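You operate a simulated robot arm through the tools that you are given. There is no shell and no other tool. Be economical: measure what you need, move in short steps, check, and stop when the job is done.

Carry out the task below with a simulated robot arm. There is one attempt and no reset: what you move stays moved.

TASK
Zero dials P1 and Q1, then lower, clamp and zero the yellow dial.
Fine: clamp before you zero; leave the other stands alone.

The check looks at the end state, three seconds after you hand in, the way a careful person would. Anything else that was tipped, shoved, dropped, spilled or broken makes it a failure.

THE ROBOT
A 7-joint arm with a two-finger parallel gripper on a trunk, on a base that drives. Base frame: it is fixed to the floor where the robot stands at the start and does not move with it; the origin is under the middle of the robot, x ahead of it, y to its left, z up. Lengths are in m, angles in rad, forces in N, time in s.
With the tool pointing down near the work surface it reaches from about 0.1 to 0.7 m from the robot's upright axis, wherever it stands. Its first joint turns from -2.897 to 2.897 rad. Places, roughly: bezel of the yellow dial [1.5, 0, 1.1]; black knob of the yellow stand [1.6, 0.1, 1]; dial P1 [0.5, -0.1, 1.1]; dial Q1 [0.9, -0.1, 1.1]; yellow handle [1.6, 0.1, 1]. Payload 1.57 kg.
The tool frame sits at the grasp point between the pads (the TCP): z along the fingers, y along the line on which they close. The tips reach 0.03 m beyond it. Largest opening 0.11 m; finger width 0.024, thickness 0.012; the body of the gripper, 0.048 by 0.112 m, starts 0.078 m behind the TCP.
Orientation is told as [roll, pitch, yaw] about the base's x, y, z axes, in that order, counted from this pose: with the fingers straight down and closing along the base's y, the tool's x points along the base's -x, its y along +y and its z along -z.

THE INTERFACE
- The arm moves only by the tool nudge_tool. Its argument "deltas" is one flat list of numbers, 7 for each row, row after row: the shift along the base's x, y, z in m, then the turn, a rotation vector about the base's x, y, z in degrees, then the finger opening in m, from 0 to 0.11. In form: [x, y, z, ax, ay, az, hand, x, y, z, ax, ay, az, hand, ...]. A call has 1 to 8 rows; each row shifts and turns the commanded pose from where the row before left it. A row lasts 0.2 s, in which the tool goes at most 0.05 m and 0.15 rad; a call with a longer step from one row to the next is refused whole, and so is a gripper value outside its range. A pose out of reach is approached as far as the arm can. The call stops where the force on the tool passes 40 N (or 10 N more than at its start, if that is more) or the arm is blocked; 0.2 s more then pass. The fingers move at their own pace (about 0.045 m/s each) and stop on an object; they squeeze with about 34 N. The grip force told is the motor's: it shows also when the fingers shut on nothing. Time passes only in rows, and 0.2 s behind the last, so rows that do not move let the fingers close. It gives the time, the measured TCP pose, the force on the tool (base axes), the opening and the grip force at its end, in the units of the frame above (readings bear some noise), with the torque about the TCP (base axes, N m) and any sound that the robot's microphone picked up, and new pictures: "pictures" is both (left out), scene, wrist or none.
- Cameras (640 x 400 px; columns grow to the right, rows downward): "scene" is now at [0.021, 0.1123, 1.5769]; the picture's right is [-0.45, -0.89, 0.00], its down [-0.44, 0.23, -0.87] and it looks along [0.77, -0.39, -0.50] (base axes); focal length 257 px, centre (320, 200). "wrist" rides on the gripper at [0.07, 0.016, -0.141] in the tool frame; the picture's right is [-0.23, 0.97, 0.00], its down [-0.86, -0.20, -0.48] and it looks along [-0.47, -0.11, 0.88] (tool axes); focal length 222 px, centre (320, 200). There is no depth. A picture from a camera that has moved, and an enlarged one, comes with that camera's place and axes in the base frame and with its lens.
- move_column(by): slides the trunk up (or, below 0, down) by that many m; the arm and the scene camera ride with it, the base frame stays. It gives what a move gives, with no picture.
- drive_base(legs): drives the robot by 1 to 6 legs, each [ahead, turn to the left] in m and rad, along the robot's own axes; the way and the turn of a leg run together, so that a leg with both is an arc; at most 1.5 m and 3.142 rad a leg. The arm and the cameras ride along, it lands a little off, and it stops where it bumps. It gives what a move gives, and a new picture of the scene camera.
- turn_head(pan, tilt): turns the head with the scene camera to pan (to the left, within 2.705 rad either way) and tilt (down, from -0.506 to 1.204), counted from straight ahead of the robot. It gives what a move gives, and a new picture of the scene camera.
- zoom(camera, box): a new picture of the part [left, top, right, bottom] of that camera's present view, enlarged. It takes no simulated time.
- hand_in(): hands the job in; it is judged then, once.

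Work in short steps. Places have to be worked out from the pictures, the camera data and where the tool is seen: move nearer, look again, correct. Check each grasp and each placing, and mend what went wrong. You have 120 turns and 260 pictures in all, those below and enlarged ones among them. Open the gripper and draw the arm clear of the work before you hand the job in, unless the task says otherwise; then end with one line.

The tools are called after ">>>" as name(argument=value, ...) on one line, values as JSON. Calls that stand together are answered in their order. nudge_tool: Moves the arm, as the interface text tells. Its arguments: {"type":"object","properties":{"deltas":{"type":"array"},"pictures":{"type":"string","enum":["both","scene","wrist","none"]}},"required":["deltas"]} The other tools are called the same way: move_column (by) slides the trunk up or down; drive_base (legs) drives the base; turn_head (pan, tilt) turns the head that bears the scene camera; zoom (camera, box) takes an enlarged picture of a part of a camera's view; hand_in () hands the job in.

At the start:

```text
clock: 0.0
tool_pos: [0.452, -0.1505, 1.3325]
orientation: [-0.011, -0.03, 0.0]
contact_force: [129.2, -39.9, -211.9]
moment: [-1.19, 1.89, -1.17]
finger_gap: 0.11
gripper_force: 0.0
trunk travel left (down, up): [-0.489, 0.101]
robot x, y, heading: [-0.0005, -0.0007, 0.001]
head pan, tilt: [-0.471, 0.522]
```

scene: 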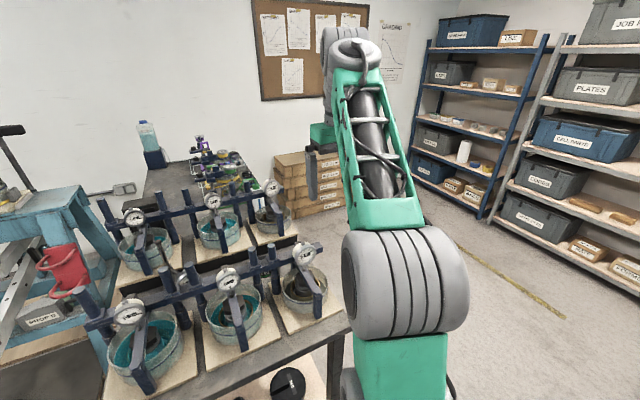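
wrist: 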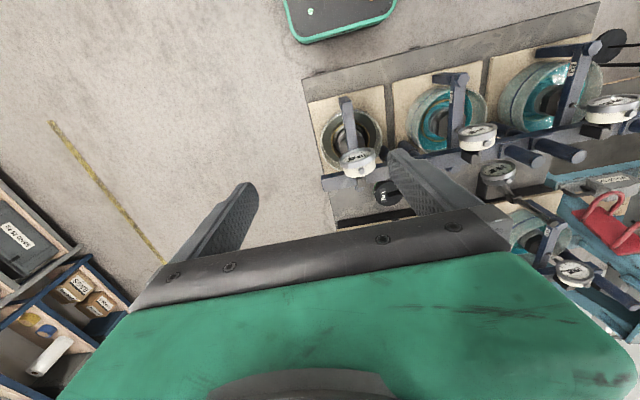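

I start by enlarging the scene view to see the dials and the stands.

>>> zoom(camera="scene", box=[80, 220, 340, 382])

>>> zoom(camera="scene", box=[100, 110, 300, 235])

```text
2.46 times, centred on (210, 301) of scene
camera zoom: at [0.021, 0.1123, 1.5769], right [-0.45, -0.89, 0.0], down [-0.44, 0.23, -0.87], along [0.77, -0.39, -0.5], focal length 633 px, centre (591, -49)
```

zoom: 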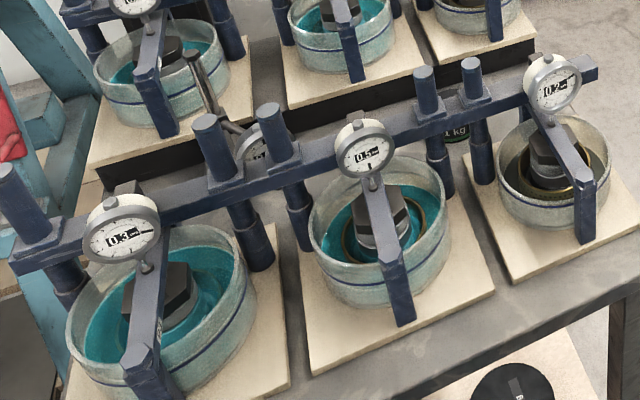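

```text
3.20 times, centred on (200, 172) of scene
camera zoom: at [0.021, 0.1123, 1.5769], right [-0.45, -0.89, 0.0], down [-0.44, 0.23, -0.87], along [0.77, -0.39, -0.5], focal length 822 px, centre (704, 288)
```

zoom: 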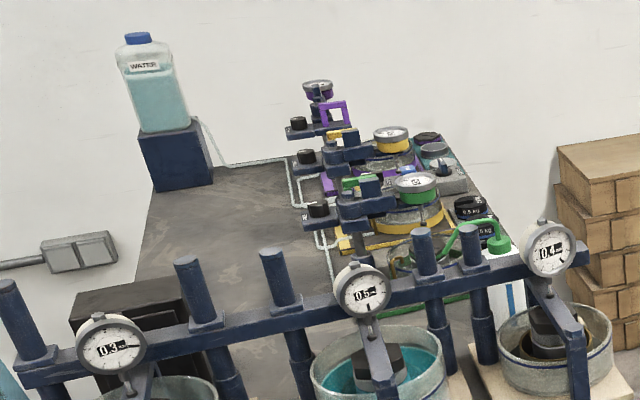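

P1 projects to the right dial of the front row, Q1 to the right dial of the second row. I look closer at both, at the yellow stand, and at the wall notes.

>>> zoom(camera="scene", box=[272, 230, 336, 270])

>>> zoom(camera="scene", box=[185, 130, 265, 180])

>>> zoom(camera="scene", box=[250, 0, 410, 100])

>>> zoom(camera="wrist", box=[300, 90, 412, 160])

```text
10.00 times, centred on (304, 250) of scene
camera zoom: at [0.021, 0.1123, 1.5769], right [-0.45, -0.89, 0.0], down [-0.44, 0.23, -0.87], along [0.77, -0.39, -0.5], focal length 2570 px, centre (480, -300)
```

zoom: 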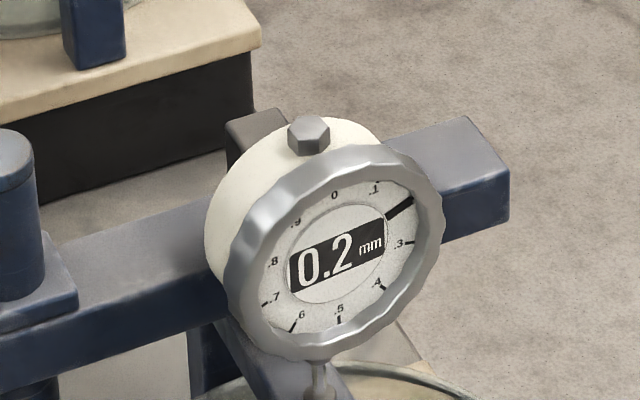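

```text
8.00 times, centred on (225, 155) of scene
camera zoom: at [0.021, 0.1123, 1.5769], right [-0.45, -0.89, 0.0], down [-0.44, 0.23, -0.87], along [0.77, -0.39, -0.5], focal length 2056 px, centre (1080, 560)
```

zoom: 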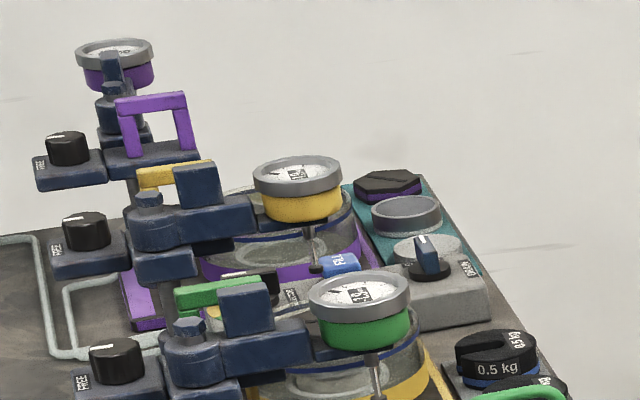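

```text
4.00 times, centred on (330, 50) of scene
camera zoom: at [0.021, 0.1123, 1.5769], right [-0.45, -0.89, 0.0], down [-0.44, 0.23, -0.87], along [0.77, -0.39, -0.5], focal length 1028 px, centre (280, 800)
```

zoom: 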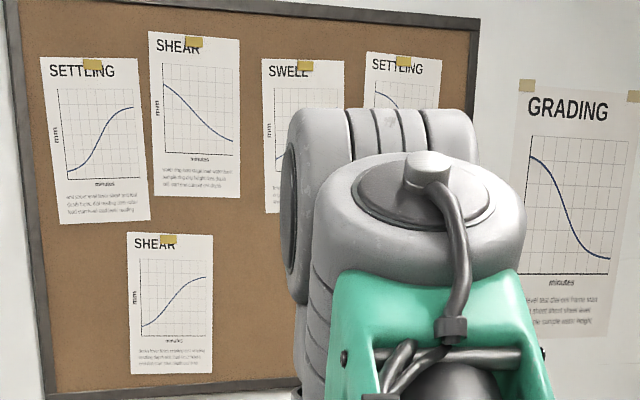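

```text
5.71 times, centred on (356, 125) of wrist
camera zoom: at [0.3774, -0.1322, 1.4725], right [0.23, 0.97, -0.01], down [0.84, -0.19, 0.51], along [0.49, -0.12, -0.86], focal length 1269 px, centre (114, 629)
```

zoom: 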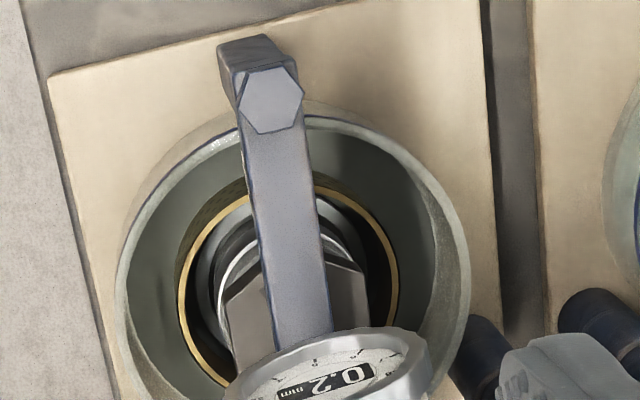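

The dials look like turnable scalloped bezels: needle at .2 must meet the 0 mark. Triangulating, the P1 bezel is at about (0.540, -0.100, 1.069). I zoom the wrist view of P1 and move the hand back and up to see the face better.

>>> zoom(camera="wrist", box=[325, 135, 389, 175])

>>> nudge_tool(deltas=[-0.04, 0.03, 0.0, 0, 0, 0, 0.11, -0.04, 0.03, 0.0, 0, 0, 0, 0.11, -0.04, 0.0, 0, 0, 0, 0, 0.11])

```text
10.00 times, centred on (357, 155) of wrist
camera zoom: at [0.3774, -0.1322, 1.4725], right [0.23, 0.97, -0.01], down [0.84, -0.19, 0.51], along [0.49, -0.12, -0.86], focal length 2221 px, centre (-50, 650)
```

zoom: 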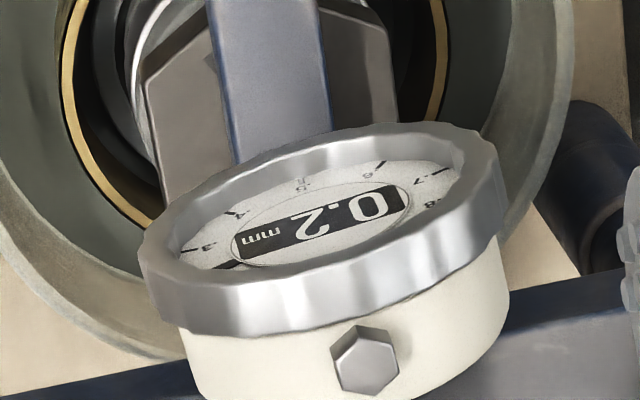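

```text
clock: 0.8
tool_pos: [0.3318, -0.0905, 1.3331]
orientation: [-0.013, -0.029, 0.0]
contact_force: [0.1, 0.2, -0.5]
moment: [0.02, -0.03, -0.02]
finger_gap: 0.11
gripper_force: 0.0
trunk travel left (down, up): [-0.489, 0.101]
robot x, y, heading: [-0.0024, -0.0025, -0.004]
head pan, tilt: [-0.471, 0.522]
camera scene: at [0.0207, 0.1124, 1.5769], right [-0.45, -0.89, 0.0], down [-0.44, 0.23, -0.87], along [0.77, -0.39, -0.5], focal length 257 px, centre (320, 200)
camera wrist: at [0.2568, -0.072, 1.4721], right [0.23, 0.97, -0.01], down [0.84, -0.19, 0.51], along [0.49, -0.12, -0.86], focal length 222 px, centre (320, 200)
```

scene: 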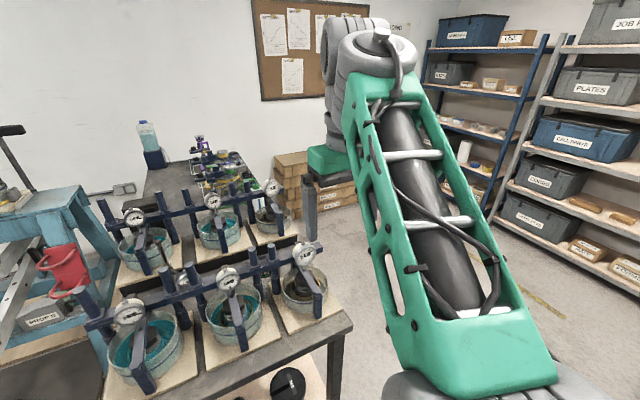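
wrist: 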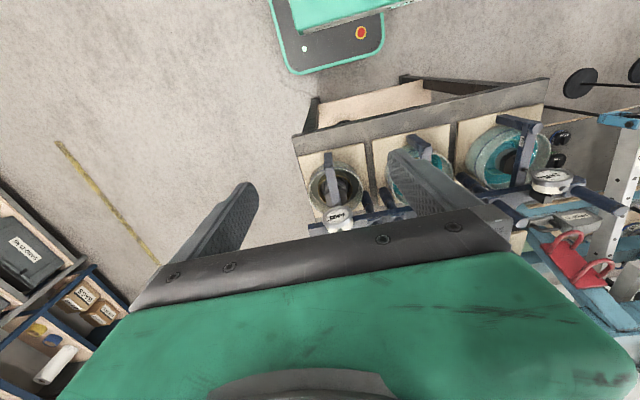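

The dial faces look back toward the robot, nearly upright. To turn a bezel I should approach along its axis with the hand nearly horizontal, so I back the base up 0.2 m for room and tilt the hand.

>>> drive_base(legs=[[-0.2, 0.0]])

>>> nudge_tool(deltas=[0.02, 0, 0, 0, -8, 0, 0.11, 0.02, 0, 0, 0, -8, 0, 0.11, 0.02, 0, 0, 0, -8, 0, 0.11, 0.02, 0, 0, 0, -8, 0, 0.11, 0.02, 0, 0, 0, -8, 0, 0.11, 0.02, 0, 0, 0, -8, 0, 0.11])

```text
clock: 2.4
tool_pos: [0.1293, -0.0911, 1.333]
orientation: [-0.012, -0.031, -0.002]
contact_force: [-0.8, -0.8, 1.0]
moment: [-0.01, -0.03, -0.02]
finger_gap: 0.1099
gripper_force: 0.1
trunk travel left (down, up): [-0.489, 0.101]
robot x, y, heading: [-0.2005, 0.0007, -0.002]
head pan, tilt: [-0.471, 0.522]
camera scene: at [-0.1812, 0.1125, 1.5769], right [-0.46, -0.89, 0.0], down [-0.44, 0.23, -0.87], along [0.77, -0.4, -0.5], focal length 257 px, centre (320, 200)
```

scene: 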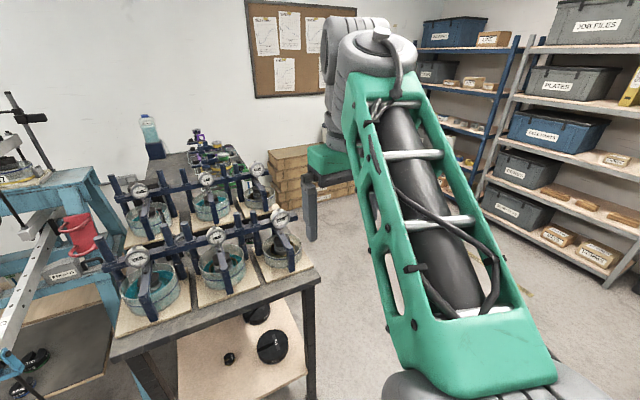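

```text
clock: 3.8
tool_pos: [0.2365, -0.083, 1.3531]
orientation: [-0.023, -0.819, -0.046]
contact_force: [0.1, -0.2, 0.0]
moment: [0.02, 0.03, -0.01]
finger_gap: 0.1103
gripper_force: 0.1
out of reach, approached as far as the arm can: row 6
trunk travel left (down, up): [-0.489, 0.101]
robot x, y, heading: [-0.2013, 0.0002, -0.005]
head pan, tilt: [-0.471, 0.522]
camera scene: at [-0.1796, 0.1121, 1.5779], right [-0.46, -0.89, 0.0], down [-0.44, 0.23, -0.87], along [0.77, -0.39, -0.5], focal length 257 px, centre (320, 200)
camera wrist: at [0.0856, -0.0567, 1.3974], right [0.21, 0.96, 0.15], down [0.22, -0.2, 0.95], along [0.95, -0.17, -0.26], focal length 222 px, centre (320, 200)
```

scene: 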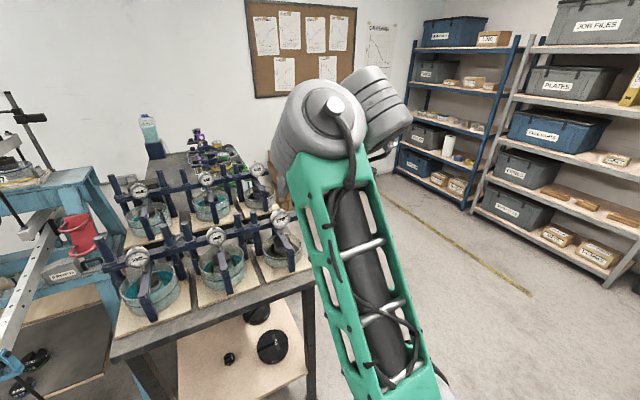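
wrist: 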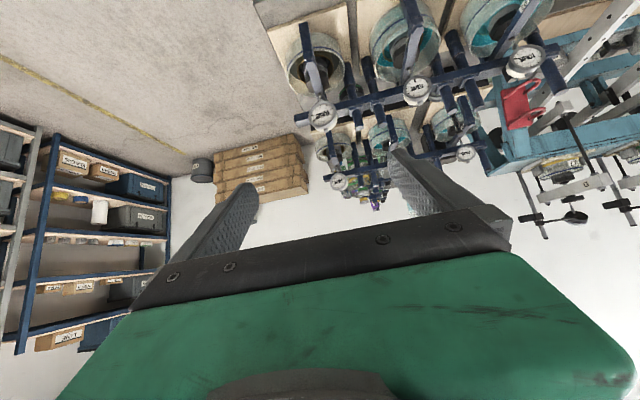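

The face of P1 is now seen nearly front-on (upside down). I zoom on it and on Q1.

>>> zoom(camera="wrist", box=[297, 95, 345, 125])

>>> zoom(camera="wrist", box=[300, 90, 460, 190])

>>> nudge_tool(deltas=[0.03, 0, -0.03, 0, 0, 0, 0.11, 0.03, 0, -0.03, 0, 0, 0, 0.11, 0.03, 0, -0.03, 0, -5, 0, 0.11, 0.03, 0, -0.03, 0, -8, 0, 0.11, 0.0, 0, 0, 0, -8, 0, 0.11])

```text
13.33 times, centred on (321, 110) of wrist
camera zoom: at [0.0856, -0.0567, 1.3974], right [0.21, 0.96, 0.15], down [0.22, -0.2, 0.95], along [0.95, -0.17, -0.26], focal length 2962 px, centre (307, 1400)
```

zoom: 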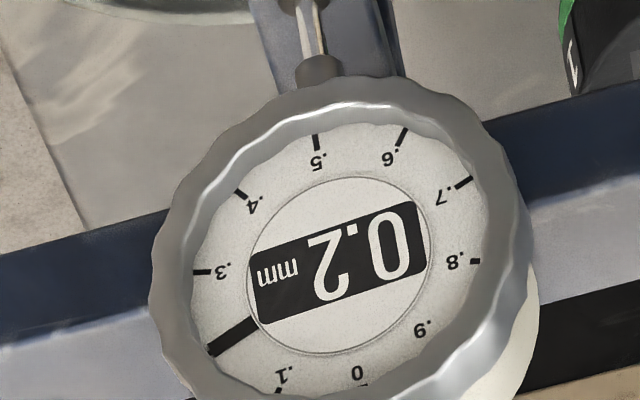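

```text
4.00 times, centred on (380, 140) of wrist
camera zoom: at [0.0856, -0.0567, 1.3974], right [0.21, 0.96, 0.15], down [0.22, -0.2, 0.95], along [0.95, -0.17, -0.26], focal length 888 px, centre (80, 440)
```

zoom: 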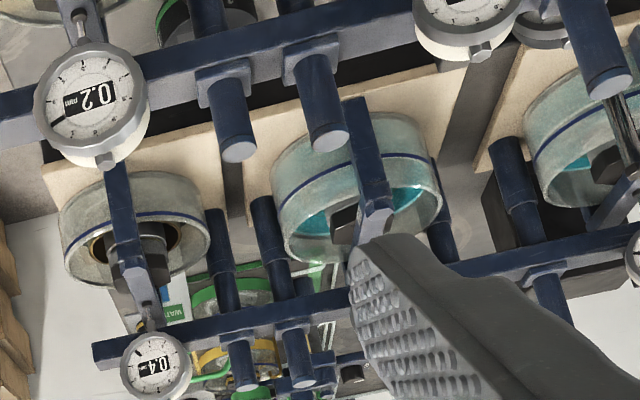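

```text
clock: 4.4
tool_pos: [0.2578, -0.0901, 1.361]
orientation: [-0.016, -0.86, -0.141]
contact_force: [0.5, -0.4, -0.7]
moment: [0.01, -0.04, 0.02]
finger_gap: 0.1097
gripper_force: 0.1
out of reach, approached as far as the arm can: row 1, 2, 3
trunk travel left (down, up): [-0.489, 0.101]
robot x, y, heading: [-0.2042, -0.0007, -0.007]
head pan, tilt: [-0.471, 0.522]
stopped in row 3: the arm was blocked; the commanded pose is now the measured one
camera scene: at [-0.1807, 0.1125, 1.5749], right [-0.46, -0.89, 0.0], down [-0.44, 0.23, -0.87], along [0.77, -0.39, -0.5], focal length 257 px, centre (320, 200)
camera wrist: at [0.1081, -0.05, 1.4016], right [0.3, 0.94, 0.16], down [0.16, -0.22, 0.96], along [0.94, -0.26, -0.22], focal length 222 px, centre (320, 200)
```

scene: 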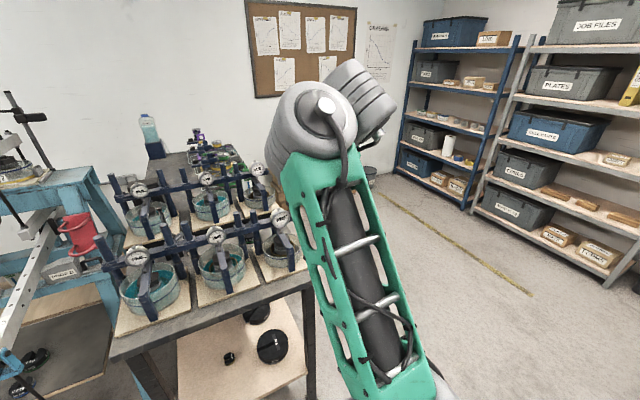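
wrist: 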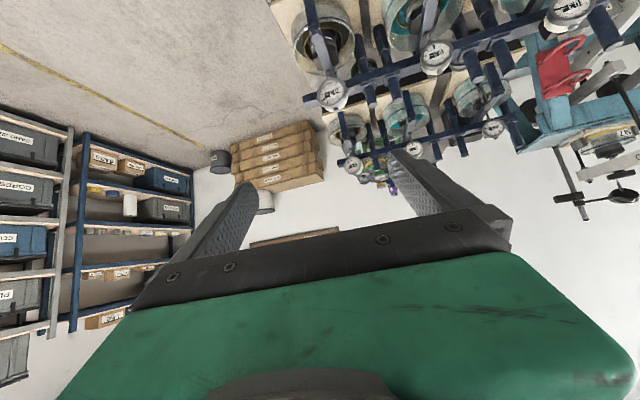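

Faces are vertical (ellipse ratios fit a normal along -x). The tilt limit seems to come from the arm being folded close in; I back off the tilt a bit and extend forward.

>>> nudge_tool(deltas=[0.02, 0, 0.01, 0, 8, 0, 0.11, 0.04, 0, 0.0, 0, 0, 6, 0.11, 0.04, 0, 0, 0, 0, 0, 0.11, 0.04, 0, 0, 0, 0, 0, 0.11, 0.0, 0, 0, 0, -5, 0, 0.11, 0.0, 0, 0, 0, -5, 0, 0.11, 0.0, 0, 0, 0, -5, 0, 0.11, 0.0, 0, 0, 0, -5, 0, 0.11])

```text
clock: 6.2
tool_pos: [0.431, -0.0954, 1.4345]
orientation: [-0.033, -1.018, -0.027]
contact_force: [0.3, -0.2, -0.1]
moment: [0.0, 0.01, -0.02]
finger_gap: 0.11
gripper_force: 0.1
out of reach, approached as far as the arm can: row 5, 6, 7, 8
trunk travel left (down, up): [-0.489, 0.101]
robot x, y, heading: [-0.2036, 0.0042, -0.005]
head pan, tilt: [-0.471, 0.522]
camera scene: at [-0.1808, 0.1125, 1.5769], right [-0.46, -0.89, 0.0], down [-0.44, 0.23, -0.87], along [0.77, -0.4, -0.5], focal length 257 px, centre (320, 200)
camera wrist: at [0.2744, -0.0708, 1.4498], right [0.17, 0.97, 0.18], down [0.03, -0.18, 0.98], along [0.98, -0.17, -0.06], focal length 222 px, centre (320, 200)
```

scene: 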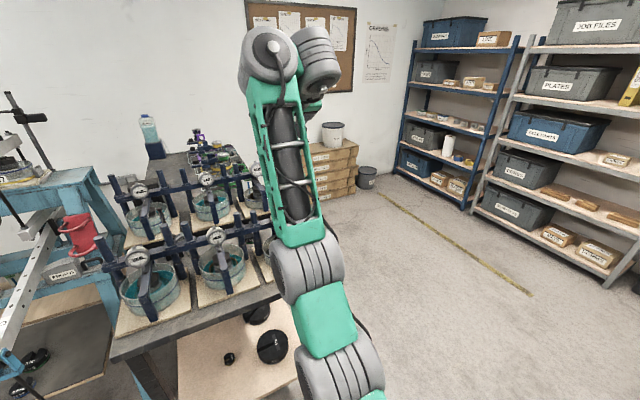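
wrist: 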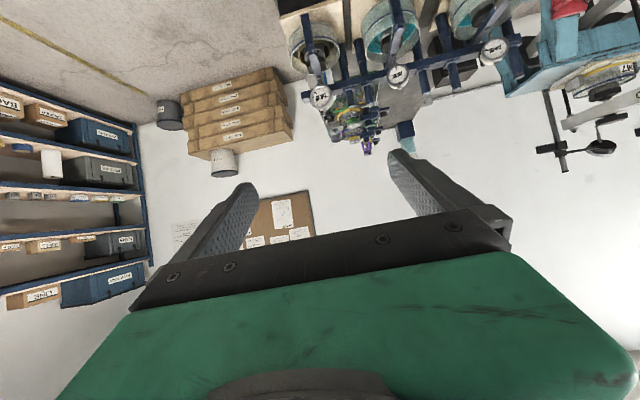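

The hand cannot be tipped up to horizontal in the arm's own plane. With the arm coming in from the table's right side (forearm along +y) the hand can point +x with a 90° wrist bend, so I drive round to the right side of the table.

>>> drive_base(legs=[[0, -1.571], [0.75, 0], [0, 1.571], [0.5, 0]])

>>> turn_head(pan=1.3, tilt=0.7)

```text
clock: 20.5
tool_pos: [0.9266, -0.869, 1.4345]
orientation: [-0.033, -1.016, -0.041]
contact_force: [0.8, -0.5, 0.2]
moment: [-0.03, -0.05, 0.01]
finger_gap: 0.1101
gripper_force: 0.0
trunk travel left (down, up): [-0.489, 0.101]
robot x, y, heading: [0.2936, -0.7683, -0.016]
head pan, tilt: [-0.471, 0.522]
camera scene: at [0.318, -0.6521, 1.5769], right [-0.47, -0.88, 0.0], down [-0.44, 0.23, -0.87], along [0.77, -0.41, -0.5], focal length 257 px, centre (320, 200)
```

scene: 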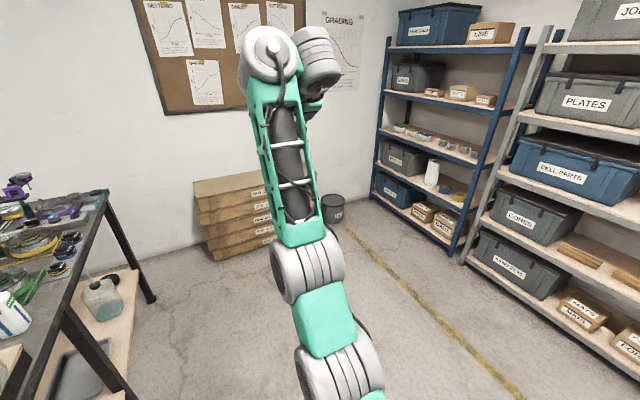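

```text
clock: 22.3
tool_pos: [0.927, -0.8695, 1.4346]
orientation: [-0.033, -1.015, -0.042]
contact_force: [0.2, 0.0, 0.0]
moment: [0.03, 0.04, -0.01]
finger_gap: 0.1102
gripper_force: 0.1
trunk travel left (down, up): [-0.489, 0.101]
robot x, y, heading: [0.2958, -0.7623, -0.012]
head pan, tilt: [1.3, 0.7]
camera scene: at [0.2617, -0.5283, 1.5612], right [0.96, -0.28, 0.0], down [-0.18, -0.62, -0.76], along [0.22, 0.73, -0.64], focal length 257 px, centre (320, 200)
```

scene: 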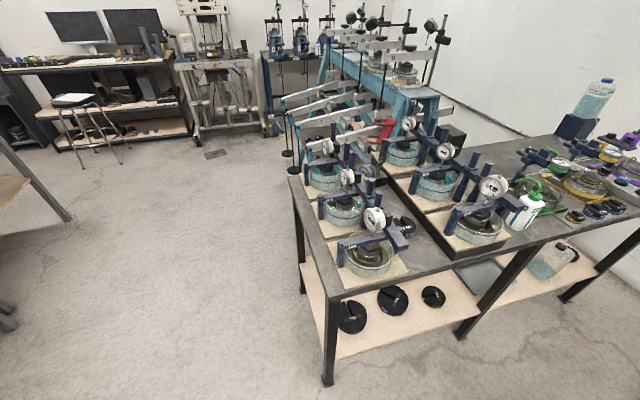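

There is plenty of room here. I turn the base left to face the table (+y), arm passing well above the stands.

>>> drive_base(legs=[[0, 1.58]])

>>> turn_head(pan=-0.5, tilt=0.7)

```text
clock: 26.5
tool_pos: [0.3981, -0.1304, 1.4347]
orientation: [-0.033, -1.019, 1.533]
contact_force: [-0.1, -0.9, 0.6]
moment: [-0.03, -0.01, -0.02]
finger_gap: 0.1101
gripper_force: 0.1
trunk travel left (down, up): [-0.489, 0.101]
robot x, y, heading: [0.2965, -0.7675, 1.561]
head pan, tilt: [1.3, 0.7]
camera scene: at [0.0582, -0.7996, 1.5611], right [0.28, 0.96, 0.0], down [0.62, -0.18, -0.76], along [-0.73, 0.21, -0.64], focal length 257 px, centre (320, 200)
```

scene: 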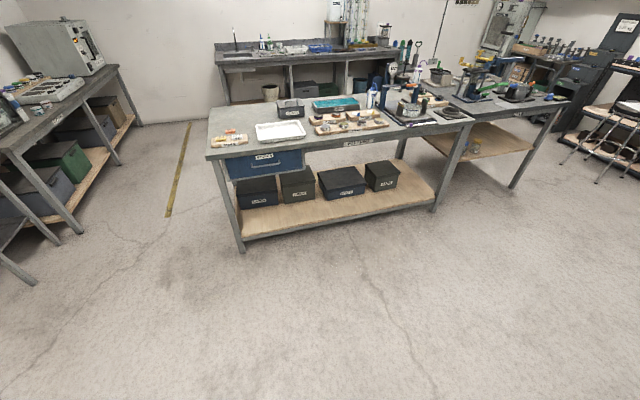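

```text
clock: 28.3
tool_pos: [0.3984, -0.1326, 1.4352]
orientation: [-0.032, -1.016, 1.53]
contact_force: [0.3, 0.3, -0.2]
moment: [-0.02, -0.01, 0.03]
finger_gap: 0.1101
gripper_force: 0.1
trunk travel left (down, up): [-0.489, 0.101]
robot x, y, heading: [0.2949, -0.764, 1.556]
head pan, tilt: [-0.499, 0.7]
camera scene: at [0.1815, -0.7492, 1.5612], right [0.87, -0.49, 0.0], down [-0.32, -0.56, -0.76], along [0.37, 0.67, -0.64], focal length 257 px, centre (320, 200)
```

scene: 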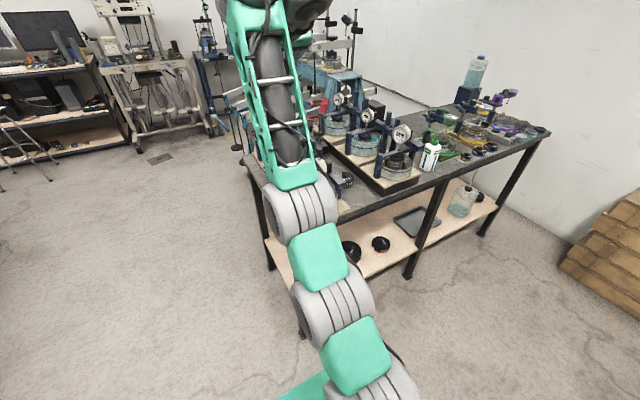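

Now I yaw the hand towards +x, high above the stands.

>>> nudge_tool(deltas=[-0.01, 0, 0, 0, 0, -8, 0.11, -0.01, 0, 0, 0, 0, -8, 0.11, -0.01, 0, 0, 0, 0, -8, 0.11, -0.01, 0, 0, 0, 0, -8, 0.11, 0, 0, 0, 0, 0, -8, 0.11, 0, 0, 0, 0, 0, -8, 0.11, 0, 0, 0, 0, 0, -8, 0.11, 0, 0, 0, 0, 0, -8, 0.11], pictures="none")

>>> nudge_tool(deltas=[0, 0, 0, 0, 0, -8, 0.11, 0, 0, 0, 0, 0, -8, 0.11, 0, 0, 0, 0, 0, -8, 0.11, 0, 0, 0, 0, -8, 0, 0.11, 0, 0, 0, 0, -8, 0, 0.11], pictures="both")

```text
clock: 30.1
tool_pos: [0.3735, -0.1659, 1.3532]
orientation: [-0.031, -1.017, 0.692]
contact_force: [0.0, 0.0, -0.1]
moment: [0.0, 0.04, 0.02]
finger_gap: 0.1099
gripper_force: 0.0
out of reach, approached as far as the arm can: row 1, 4, 5, 6, 7, 8
trunk travel left (down, up): [-0.489, 0.101]
robot x, y, heading: [0.2964, -0.7656, 1.561]
head pan, tilt: [-0.499, 0.7]
```

```text
clock: 31.3
tool_pos: [0.4113, -0.2001, 1.2825]
orientation: [-0.474, -1.227, 0.961]
contact_force: [-0.6, 0.0, -0.7]
moment: [0.03, 0.01, 0.01]
finger_gap: 0.11
gripper_force: 0.1
out of reach, approached as far as the arm can: row 1, 2, 3, 4, 5
trunk travel left (down, up): [-0.489, 0.101]
robot x, y, heading: [0.2963, -0.7622, 1.558]
head pan, tilt: [-0.499, 0.7]
camera scene: at [0.1813, -0.7491, 1.5612], right [0.87, -0.49, 0.0], down [-0.32, -0.56, -0.76], along [0.37, 0.67, -0.64], focal length 257 px, centre (320, 200)
camera wrist: at [0.2675, -0.2652, 1.258], right [-0.43, 0.9, 0.06], down [-0.15, -0.14, 0.98], along [0.89, 0.41, 0.19], focal length 222 px, centre (320, 200)
```

scene: 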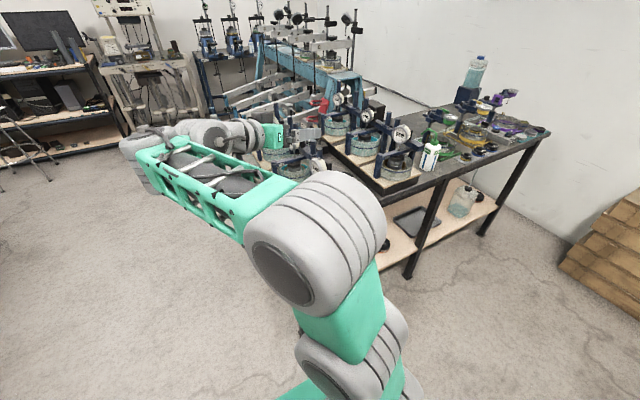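
wrist: 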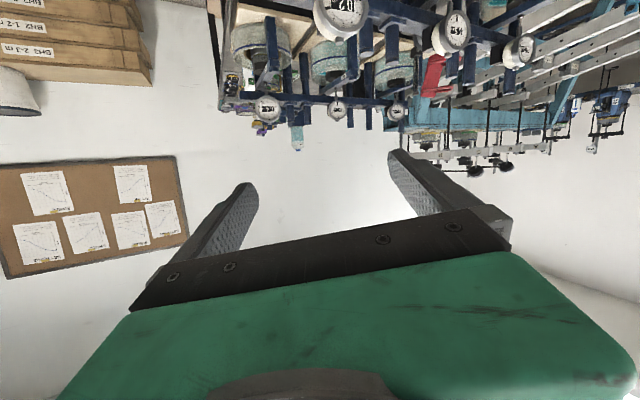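

The arm now takes the intended sideways configuration. Before going lower I look at the space around P1 and the hand.

>>> zoom(camera="scene", box=[230, 100, 390, 200])

>>> zoom(camera="wrist", box=[200, 0, 360, 100])

```text
4.00 times, centred on (310, 150) of scene
camera zoom: at [0.1813, -0.7491, 1.5612], right [0.87, -0.49, 0.0], down [-0.32, -0.56, -0.76], along [0.37, 0.67, -0.64], focal length 1028 px, centre (360, 400)
```

zoom: 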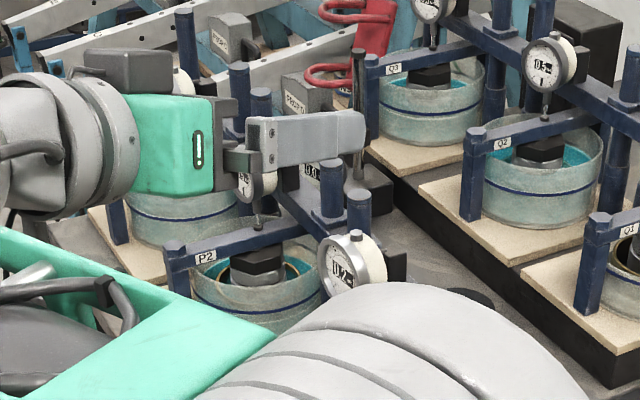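

```text
4.00 times, centred on (280, 50) of wrist
camera zoom: at [0.2675, -0.2652, 1.258], right [-0.43, 0.9, 0.06], down [-0.15, -0.14, 0.98], along [0.89, 0.41, 0.19], focal length 888 px, centre (480, 800)
```

zoom: 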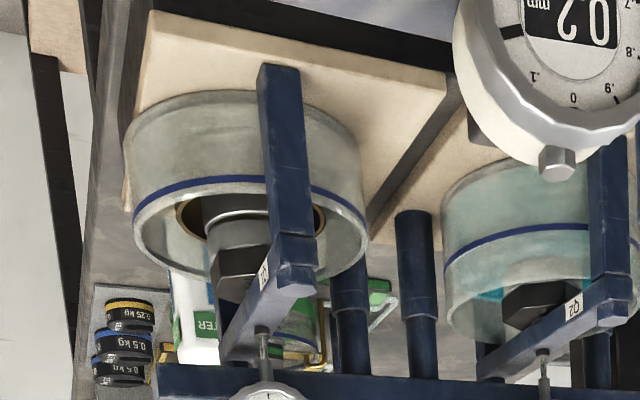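

Labels are on the yokes; the hand is clear above. I continue toward a pre-grasp pose in front of and above P1 with the hand along +x.

>>> nudge_tool(deltas=[0.0, 0, -0.05, 0, 0, 0, 0.11, 0.0, 0, -0.05, 0, 0, 0, 0.11, 0.0, 0, -0.05, 0, 0, 0, 0.11, 0.01, 0, -0.03, 0, 0, 0, 0.11, 0.0, 0, 0, 0, 0, 0, 0.11])

```text
clock: 32.5
tool_pos: [0.4209, -0.1996, 1.1033]
orientation: [-0.472, -1.225, 0.956]
contact_force: [-0.3, 0.9, -0.2]
moment: [0.0, -0.01, 0.0]
finger_gap: 0.1099
gripper_force: 0.1
trunk travel left (down, up): [-0.489, 0.101]
robot x, y, heading: [0.2943, -0.7639, 1.56]
head pan, tilt: [-0.499, 0.7]
camera scene: at [0.1816, -0.7492, 1.5612], right [0.87, -0.49, 0.0], down [-0.32, -0.56, -0.76], along [0.37, 0.67, -0.64], focal length 257 px, centre (320, 200)
camera wrist: at [0.2775, -0.2647, 1.0776], right [-0.42, 0.9, 0.06], down [-0.15, -0.14, 0.98], along [0.89, 0.41, 0.19], focal length 222 px, centre (320, 200)
```

scene: 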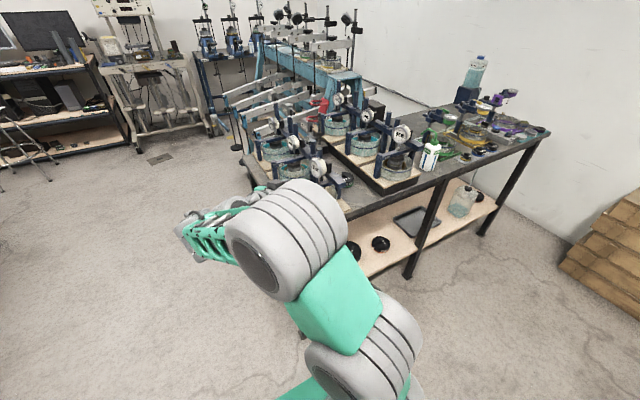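
wrist: 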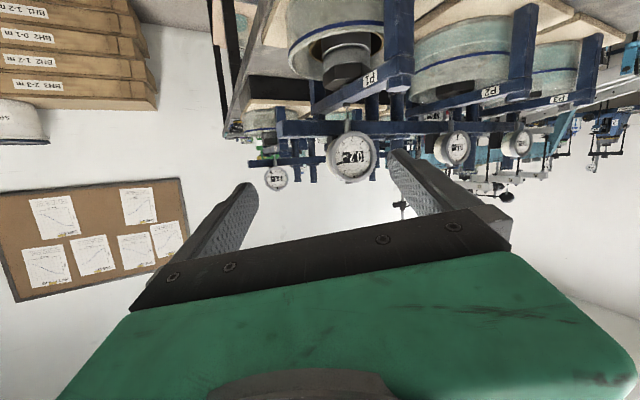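

Commands are clamped to the measured pose, so I can steer from here: the tool axis is about (0.855, 0.43, -0.30). I yaw -27° and pitch up, off to the side of P1.

>>> nudge_tool(deltas=[0, 0, 0.02, 0, 0, -7, 0.11, 0, 0, 0.01, 0, 0, -7, 0.11, 0, 0, 0.0, 0, 0, -7, 0.11, 0, 0, 0, 0, 0, -6, 0.11, 0, 0, 0, 0, -6, 0, 0.11, 0, 0, 0, 0, -6, 0, 0.11, 0, 0, 0, 4, -6, 0, 0.11, 0, 0, 0, 5, 0, 0, 0.11])

```text
clock: 34.3
tool_pos: [0.427, -0.2104, 1.11]
orientation: [-0.252, -1.279, 0.566]
contact_force: [0.6, -0.3, 0.0]
moment: [0.01, -0.02, 0.0]
finger_gap: 0.11
gripper_force: 0.0
out of reach, approached as far as the arm can: row 2, 3, 4, 5, 6, 7
trunk travel left (down, up): [-0.489, 0.101]
robot x, y, heading: [0.2981, -0.7638, 1.564]
head pan, tilt: [-0.499, 0.7]
camera scene: at [0.1814, -0.7492, 1.5612], right [0.87, -0.49, 0.0], down [-0.32, -0.56, -0.76], along [0.37, 0.67, -0.64], focal length 257 px, centre (320, 200)
camera wrist: at [0.2737, -0.2458, 1.0824], right [-0.25, 0.96, 0.15], down [-0.17, -0.19, 0.97], along [0.95, 0.22, 0.21], focal length 222 px, centre (320, 200)
```

scene: 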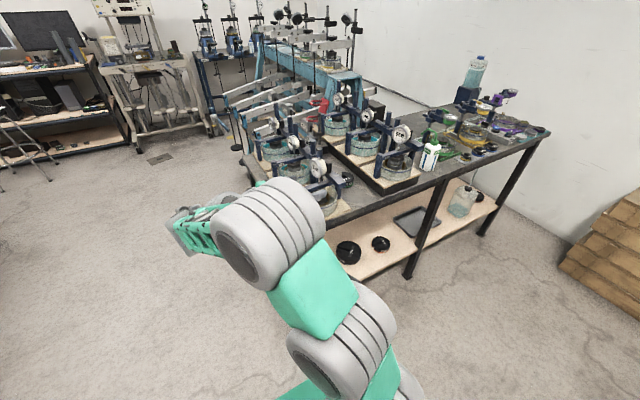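
wrist: 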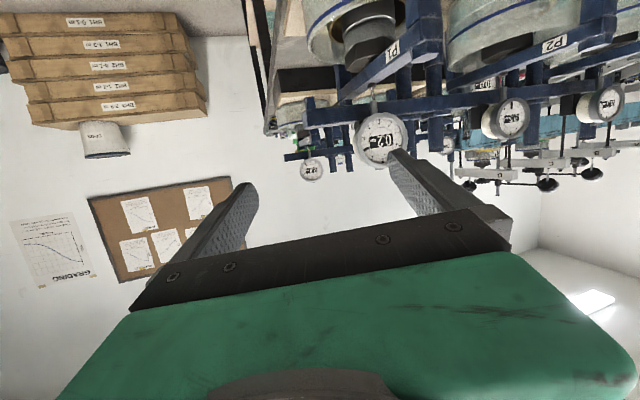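

Yaw/pitch is limited again; the roll joint may be the cause. I raise the hand and roll it about its own axis toward the neutral side (camera on the robot side, then on top).

>>> nudge_tool(deltas=[-0.02, 0, 0.04, 0, 0, 0, 0.11, -0.01, 0, 0.04, -7.3, -2.3, 2.2, 0.11, 0, 0, 0.02, -7.3, -2.3, 2.2, 0.11, 0, 0, 0, -7.3, -2.3, 2.2, 0.11, 0, 0, 0, -7.3, -2.3, 2.2, 0.11, 0, 0, 0, -7.3, -2.3, 2.2, 0.11, 0, 0, 0, -7.3, -2.3, 2.2, 0.11, 0, 0, 0, -7.3, -2.3, 2.2, 0.11], pictures="none")

>>> nudge_tool(deltas=[0, 0, 0, -7.3, -2.3, 2.2, 0.11, 0, 0, 0, -7.3, -2.3, 2.2, 0.11, 0, 0, 0, -7.3, -2.3, 2.2, 0.11, 0, 0, 0, -7.3, -2.3, 2.2, 0.11, 0, 0, 0, -7.3, -2.3, 2.2, 0.11, 0, 0, 0, -7.3, -2.3, 2.2, 0.11])

```text
clock: 36.1
tool_pos: [0.4286, -0.2252, 1.1291]
orientation: [-1.233, -0.564, 1.69]
contact_force: [0.2, -0.5, -0.2]
moment: [0.01, 0.03, 0.02]
finger_gap: 0.1101
gripper_force: 0.0
out of reach, approached as far as the arm can: row 1, 2, 3
trunk travel left (down, up): [-0.489, 0.101]
robot x, y, heading: [0.2934, -0.7669, 1.562]
head pan, tilt: [-0.499, 0.7]
```

```text
clock: 37.5
tool_pos: [0.4289, -0.2249, 1.1272]
orientation: [-1.282, 0.232, 1.942]
contact_force: [0.2, -0.4, 0.4]
moment: [0.03, -0.01, -0.03]
finger_gap: 0.1099
gripper_force: 0.0
trunk travel left (down, up): [-0.489, 0.101]
robot x, y, heading: [0.2974, -0.7606, 1.558]
head pan, tilt: [-0.499, 0.7]
camera scene: at [0.1814, -0.7493, 1.5612], right [0.87, -0.49, 0.0], down [-0.32, -0.56, -0.76], along [0.37, 0.67, -0.64], focal length 257 px, centre (320, 200)
camera wrist: at [0.3199, -0.3347, 1.1673], right [-0.26, -0.1, -0.96], down [-0.7, 0.7, 0.12], along [0.66, 0.71, -0.25], focal length 222 px, centre (320, 200)
```

scene: 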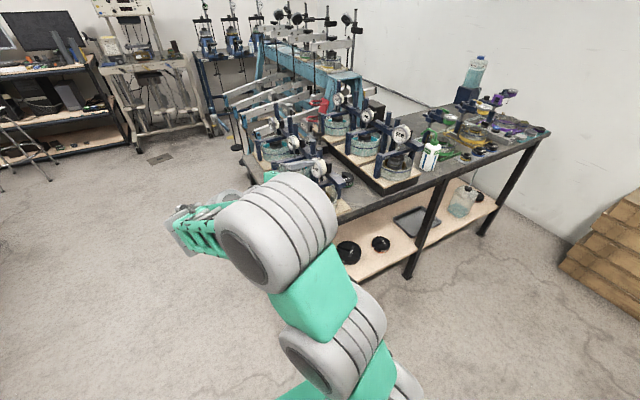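
wrist: 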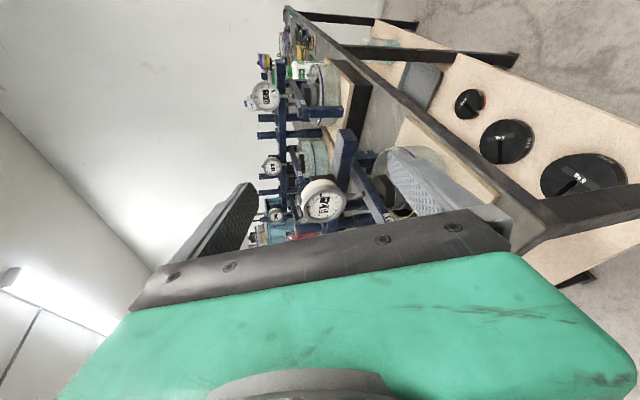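

Rolling is free in this direction. I continue so the camera ends on top.

>>> nudge_tool(deltas=[0, 0, 0.03, -7.3, -2.3, 2.2, 0.11, 0, 0, 0.02, -7.3, -2.3, 2.2, 0.11, 0, 0, 0, -7.3, -2.3, 2.2, 0.11, 0, 0, 0, -7.3, -2.3, 2.2, 0.11, 0, 0, 0, -7.3, -2.3, 2.2, 0.11, 0, 0, 0, -7.3, -2.3, 2.2, 0.11, 0, 0, 0, -7.3, -2.3, 2.2, 0.11, 0, 0, 0, -7.3, -2.3, 2.2, 0.11], pictures="none")

>>> nudge_tool(deltas=[0, 0, 0, -7.3, -2.3, 2.2, 0.11, 0, 0, 0, 0, 0, -6, 0.11, 0, 0, 0, 0, 0, -6, 0.11, 0, 0, 0, 0, 0, -6, 0.11, 0, 0, 0, 0, -5, 0, 0.11, 0, 0, 0, 0, -5, 0, 0.11, 0, 0, 0, 0, -5, 0, 0.11])

```text
clock: 39.3
tool_pos: [0.4372, -0.2366, 1.1374]
orientation: [-0.649, 1.221, 2.768]
contact_force: [0.9, -0.4, 0.6]
moment: [-0.06, 0.01, 0.0]
finger_gap: 0.1098
gripper_force: 0.0
out of reach, approached as far as the arm can: row 1, 2
trunk travel left (down, up): [-0.489, 0.101]
robot x, y, heading: [0.2968, -0.7635, 1.56]
head pan, tilt: [-0.499, 0.7]
```

```text
clock: 40.9
tool_pos: [0.4483, -0.243, 1.1267]
orientation: [-0.27, 1.325, -3.115]
contact_force: [0.8, 0.2, -0.9]
moment: [0.0, -0.03, 0.03]
finger_gap: 0.1101
gripper_force: 0.0
out of reach, approached as far as the arm can: row 2, 3, 4, 5, 6, 7
trunk travel left (down, up): [-0.489, 0.101]
robot x, y, heading: [0.2953, -0.7662, 1.557]
head pan, tilt: [-0.499, 0.7]
camera scene: at [0.1815, -0.7493, 1.5612], right [0.87, -0.49, 0.0], down [-0.32, -0.56, -0.76], along [0.37, 0.67, -0.64], focal length 257 px, centre (320, 200)
camera wrist: at [0.3364, -0.2982, 1.2263], right [0.22, -0.93, -0.28], down [-0.71, 0.05, -0.7], along [0.67, 0.36, -0.65], focal length 222 px, centre (320, 200)
```

scene: 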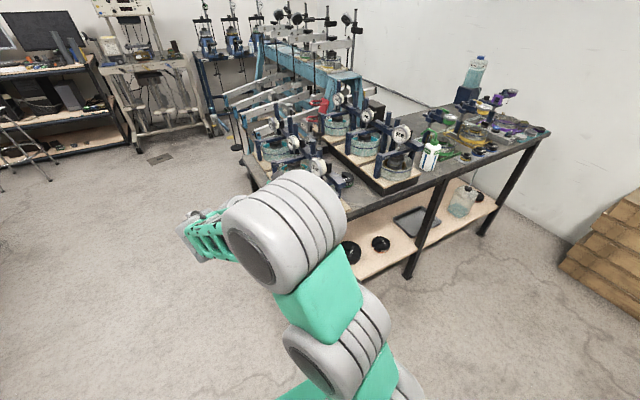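
wrist: 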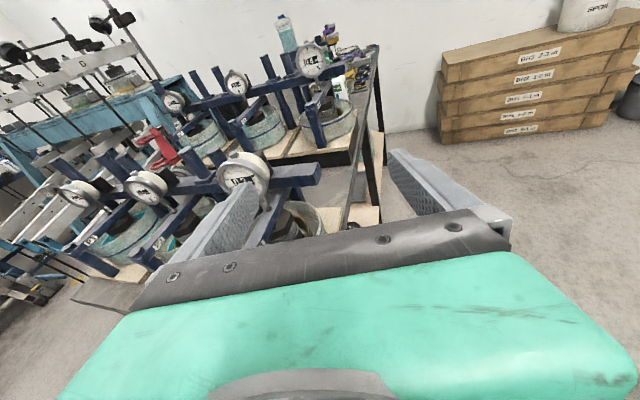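

Camera is on top now, but yaw still limited, so the arm is likely too folded. I move the hand outward toward P1's y and retry the yaw.

>>> nudge_tool(deltas=[-0.04, 0.02, 0.03, 0, 0, 0, 0.11, -0.03, 0.04, 0.02, 0, 0, 0, 0.11, 0, 0.04, 0.02, 0, 0, 0, 0.11, 0, 0.04, 0, 0, 0, 0, 0.11, 0, 0, 0, 0, 0, -6, 0.11, 0, 0, 0, 0, 0, -6, 0.11, 0, 0, 0, 0, 0, -6, 0.11, 0, 0, 0, 0, -6, 0, 0.11])

```text
refused: row 1 steps farther than a row can; nothing moved
```

>>> nudge_tool(deltas=[-0.03, 0.02, 0.02, 0, 0, 0, 0.11, -0.02, 0.04, 0.02, 0, 0, 0, 0.11, 0, 0.04, 0.02, 0, 0, 0, 0.11, 0, 0.04, 0, 0, 0, 0, 0.11, 0, 0, 0, 0, 0, -6, 0.11, 0, 0, 0, 0, 0, -6, 0.11, 0, 0, 0, 0, 0, -6, 0.11, 0, 0, 0, 0, -6, 0, 0.11])

```text
clock: 42.7
tool_pos: [0.4432, -0.1529, 1.15]
orientation: [-0.268, 1.324, -3.112]
contact_force: [-0.6, 0.5, 0.0]
moment: [0.0, -0.02, 0.0]
finger_gap: 0.11
gripper_force: 0.2
out of reach, approached as far as the arm can: row 1, 2, 5, 6, 7, 8
trunk travel left (down, up): [-0.489, 0.101]
robot x, y, heading: [0.2937, -0.7646, 1.559]
head pan, tilt: [-0.499, 0.7]
camera scene: at [0.1815, -0.7493, 1.5612], right [0.87, -0.49, 0.0], down [-0.32, -0.56, -0.76], along [0.37, 0.67, -0.64], focal length 257 px, centre (320, 200)
camera wrist: at [0.3325, -0.2093, 1.2502], right [0.22, -0.93, -0.28], down [-0.71, 0.04, -0.7], along [0.67, 0.36, -0.65], focal length 222 px, centre (320, 200)
```

scene: 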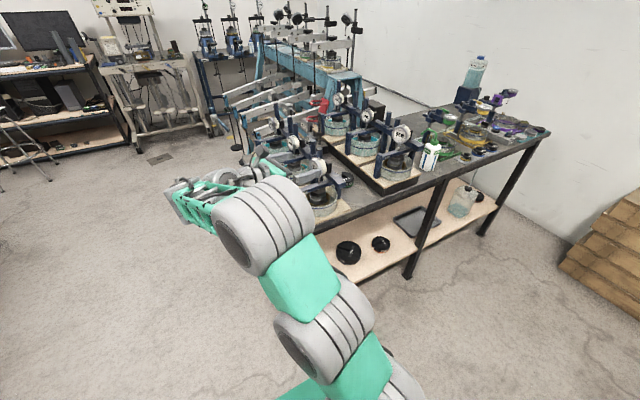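
wrist: 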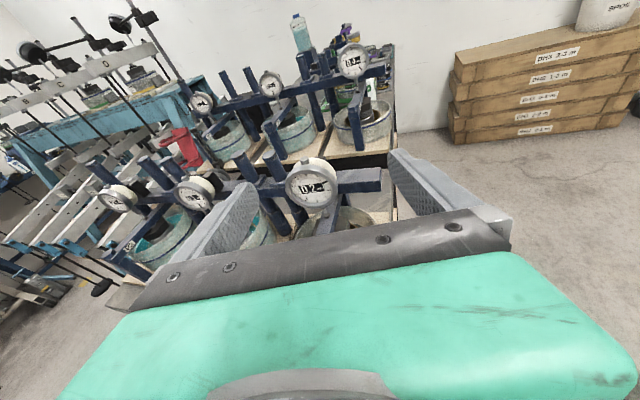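

The elbow has swung out so the forearm points -x and the wrist is over-folded. I back off from the table, shift the base 0.25 m toward -x, and come in again, then reset the arm posture in free space.

>>> drive_base(legs=[[-0.4, 0], [0, 1.571], [0.27, 0], [0, -1.571]])

>>> nudge_tool(deltas=[0, 0, 0.03, 0, 8, 0, 0.11, 0, 0, 0.03, 0, 8, 0, 0.11, 0, 0, 0.03, 0, 8, 0, 0.11, 0, 0, 0.03, 0, 8, 0, 0.11, 0, 0, 0.03, 0, 8, 0, 0.11, 0, 0, 0.02, 0, 8, 0, 0.11, 0, 0, 0.02, 0, 8, 0, 0.11, 0, 0, 0.02, 0, 8, 0, 0.11], pictures="scene")

```text
clock: 54.3
tool_pos: [0.1655, -0.5444, 1.1496]
orientation: [-0.27, 1.323, -3.109]
contact_force: [-0.4, -0.2, 0.9]
moment: [0.0, 0.0, 0.01]
finger_gap: 0.1102
gripper_force: 0.1
trunk travel left (down, up): [-0.489, 0.101]
robot x, y, heading: [0.0228, -1.1565, 1.569]
head pan, tilt: [-0.499, 0.7]
camera scene: at [-0.0918, -1.1428, 1.5612], right [0.88, -0.48, 0.0], down [-0.31, -0.56, -0.76], along [0.37, 0.67, -0.64], focal length 257 px, centre (320, 200)
```

scene: 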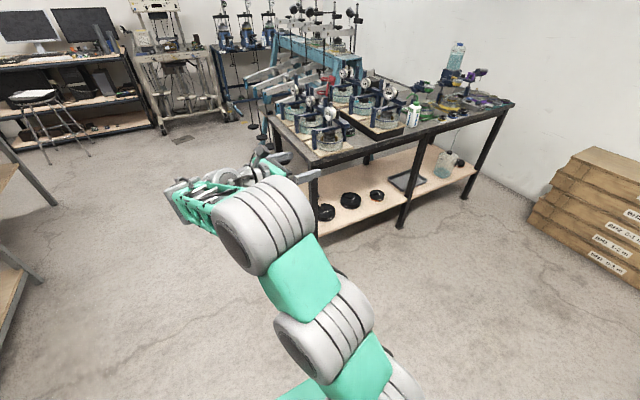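

```text
clock: 56.1
tool_pos: [0.1281, -0.5515, 1.2496]
orientation: [-0.388, 0.379, -3.127]
contact_force: [-0.5, 0.1, -0.3]
moment: [-0.03, -0.07, 0.01]
finger_gap: 0.1101
gripper_force: 0.0
out of reach, approached as far as the arm can: row 4, 5, 6, 7, 8
trunk travel left (down, up): [-0.489, 0.101]
robot x, y, heading: [0.0239, -1.1578, 1.569]
head pan, tilt: [-0.499, 0.7]
camera scene: at [-0.092, -1.1408, 1.5611], right [0.88, -0.48, 0.0], down [-0.31, -0.56, -0.76], along [0.37, 0.67, -0.65], focal length 257 px, centre (320, 200)
```

scene: 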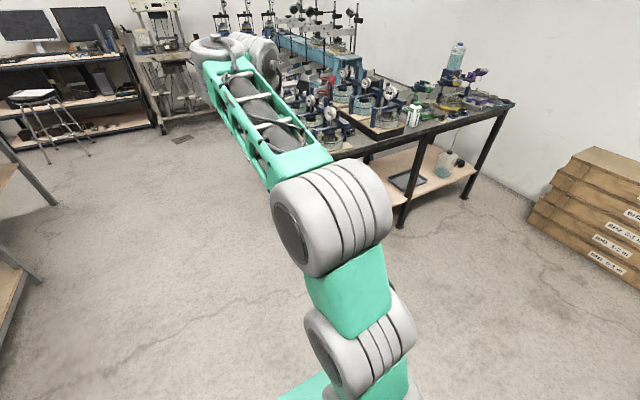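

Good, forearm back toward +y. I finish pointing the tool down and move it to +x so the elbow leans the right way.

>>> nudge_tool(deltas=[0.03, 0, 0, -7, 7, 0, 0.11, 0.03, 0, 0, -5, 5, 0, 0.11, 0.04, 0, 0, -5, 5, 0, 0.11, 0.04, 0, 0, -4, 4, 0, 0.11, 0.04, 0, 0.0, 0, 0, 0, 0.11, 0.04, 0, 0, 0, 0, 0, 0.11, 0, 0, 0, 0, 0, 0, 0.11], pictures="scene")

```text
refused: row 1 steps farther than a row can; nothing moved
```

>>> nudge_tool(deltas=[0.03, 0, 0, -5, 5, 0, 0.11, 0.03, 0, 0, -5, 5, 0, 0.11, 0.04, 0, 0, -5, 5, 0, 0.11, 0.04, 0, 0, -5, 5, 0, 0.11, 0.04, 0, 0.0, 0, 0, 0, 0.11, 0.04, 0, 0, 0, 0, 0, 0.11, 0, 0, 0, 0, 0, 0, 0.11], pictures="scene")

```text
clock: 57.7
tool_pos: [0.2732, -0.6003, 1.1461]
orientation: [-0.056, 0.113, -3.053]
contact_force: [0.5, 0.1, 0.6]
moment: [0.0, 0.03, -0.01]
finger_gap: 0.1098
gripper_force: 0.2
out of reach, approached as far as the arm can: row 1, 3, 4, 5, 6
trunk travel left (down, up): [-0.489, 0.101]
robot x, y, heading: [0.0195, -1.1575, 1.565]
head pan, tilt: [-0.499, 0.7]
camera scene: at [-0.0917, -1.1426, 1.5612], right [0.88, -0.48, 0.0], down [-0.31, -0.56, -0.76], along [0.37, 0.67, -0.64], focal length 257 px, centre (320, 200)
```

scene: 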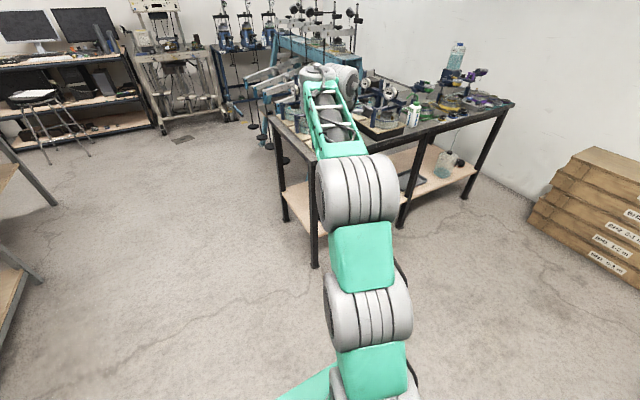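

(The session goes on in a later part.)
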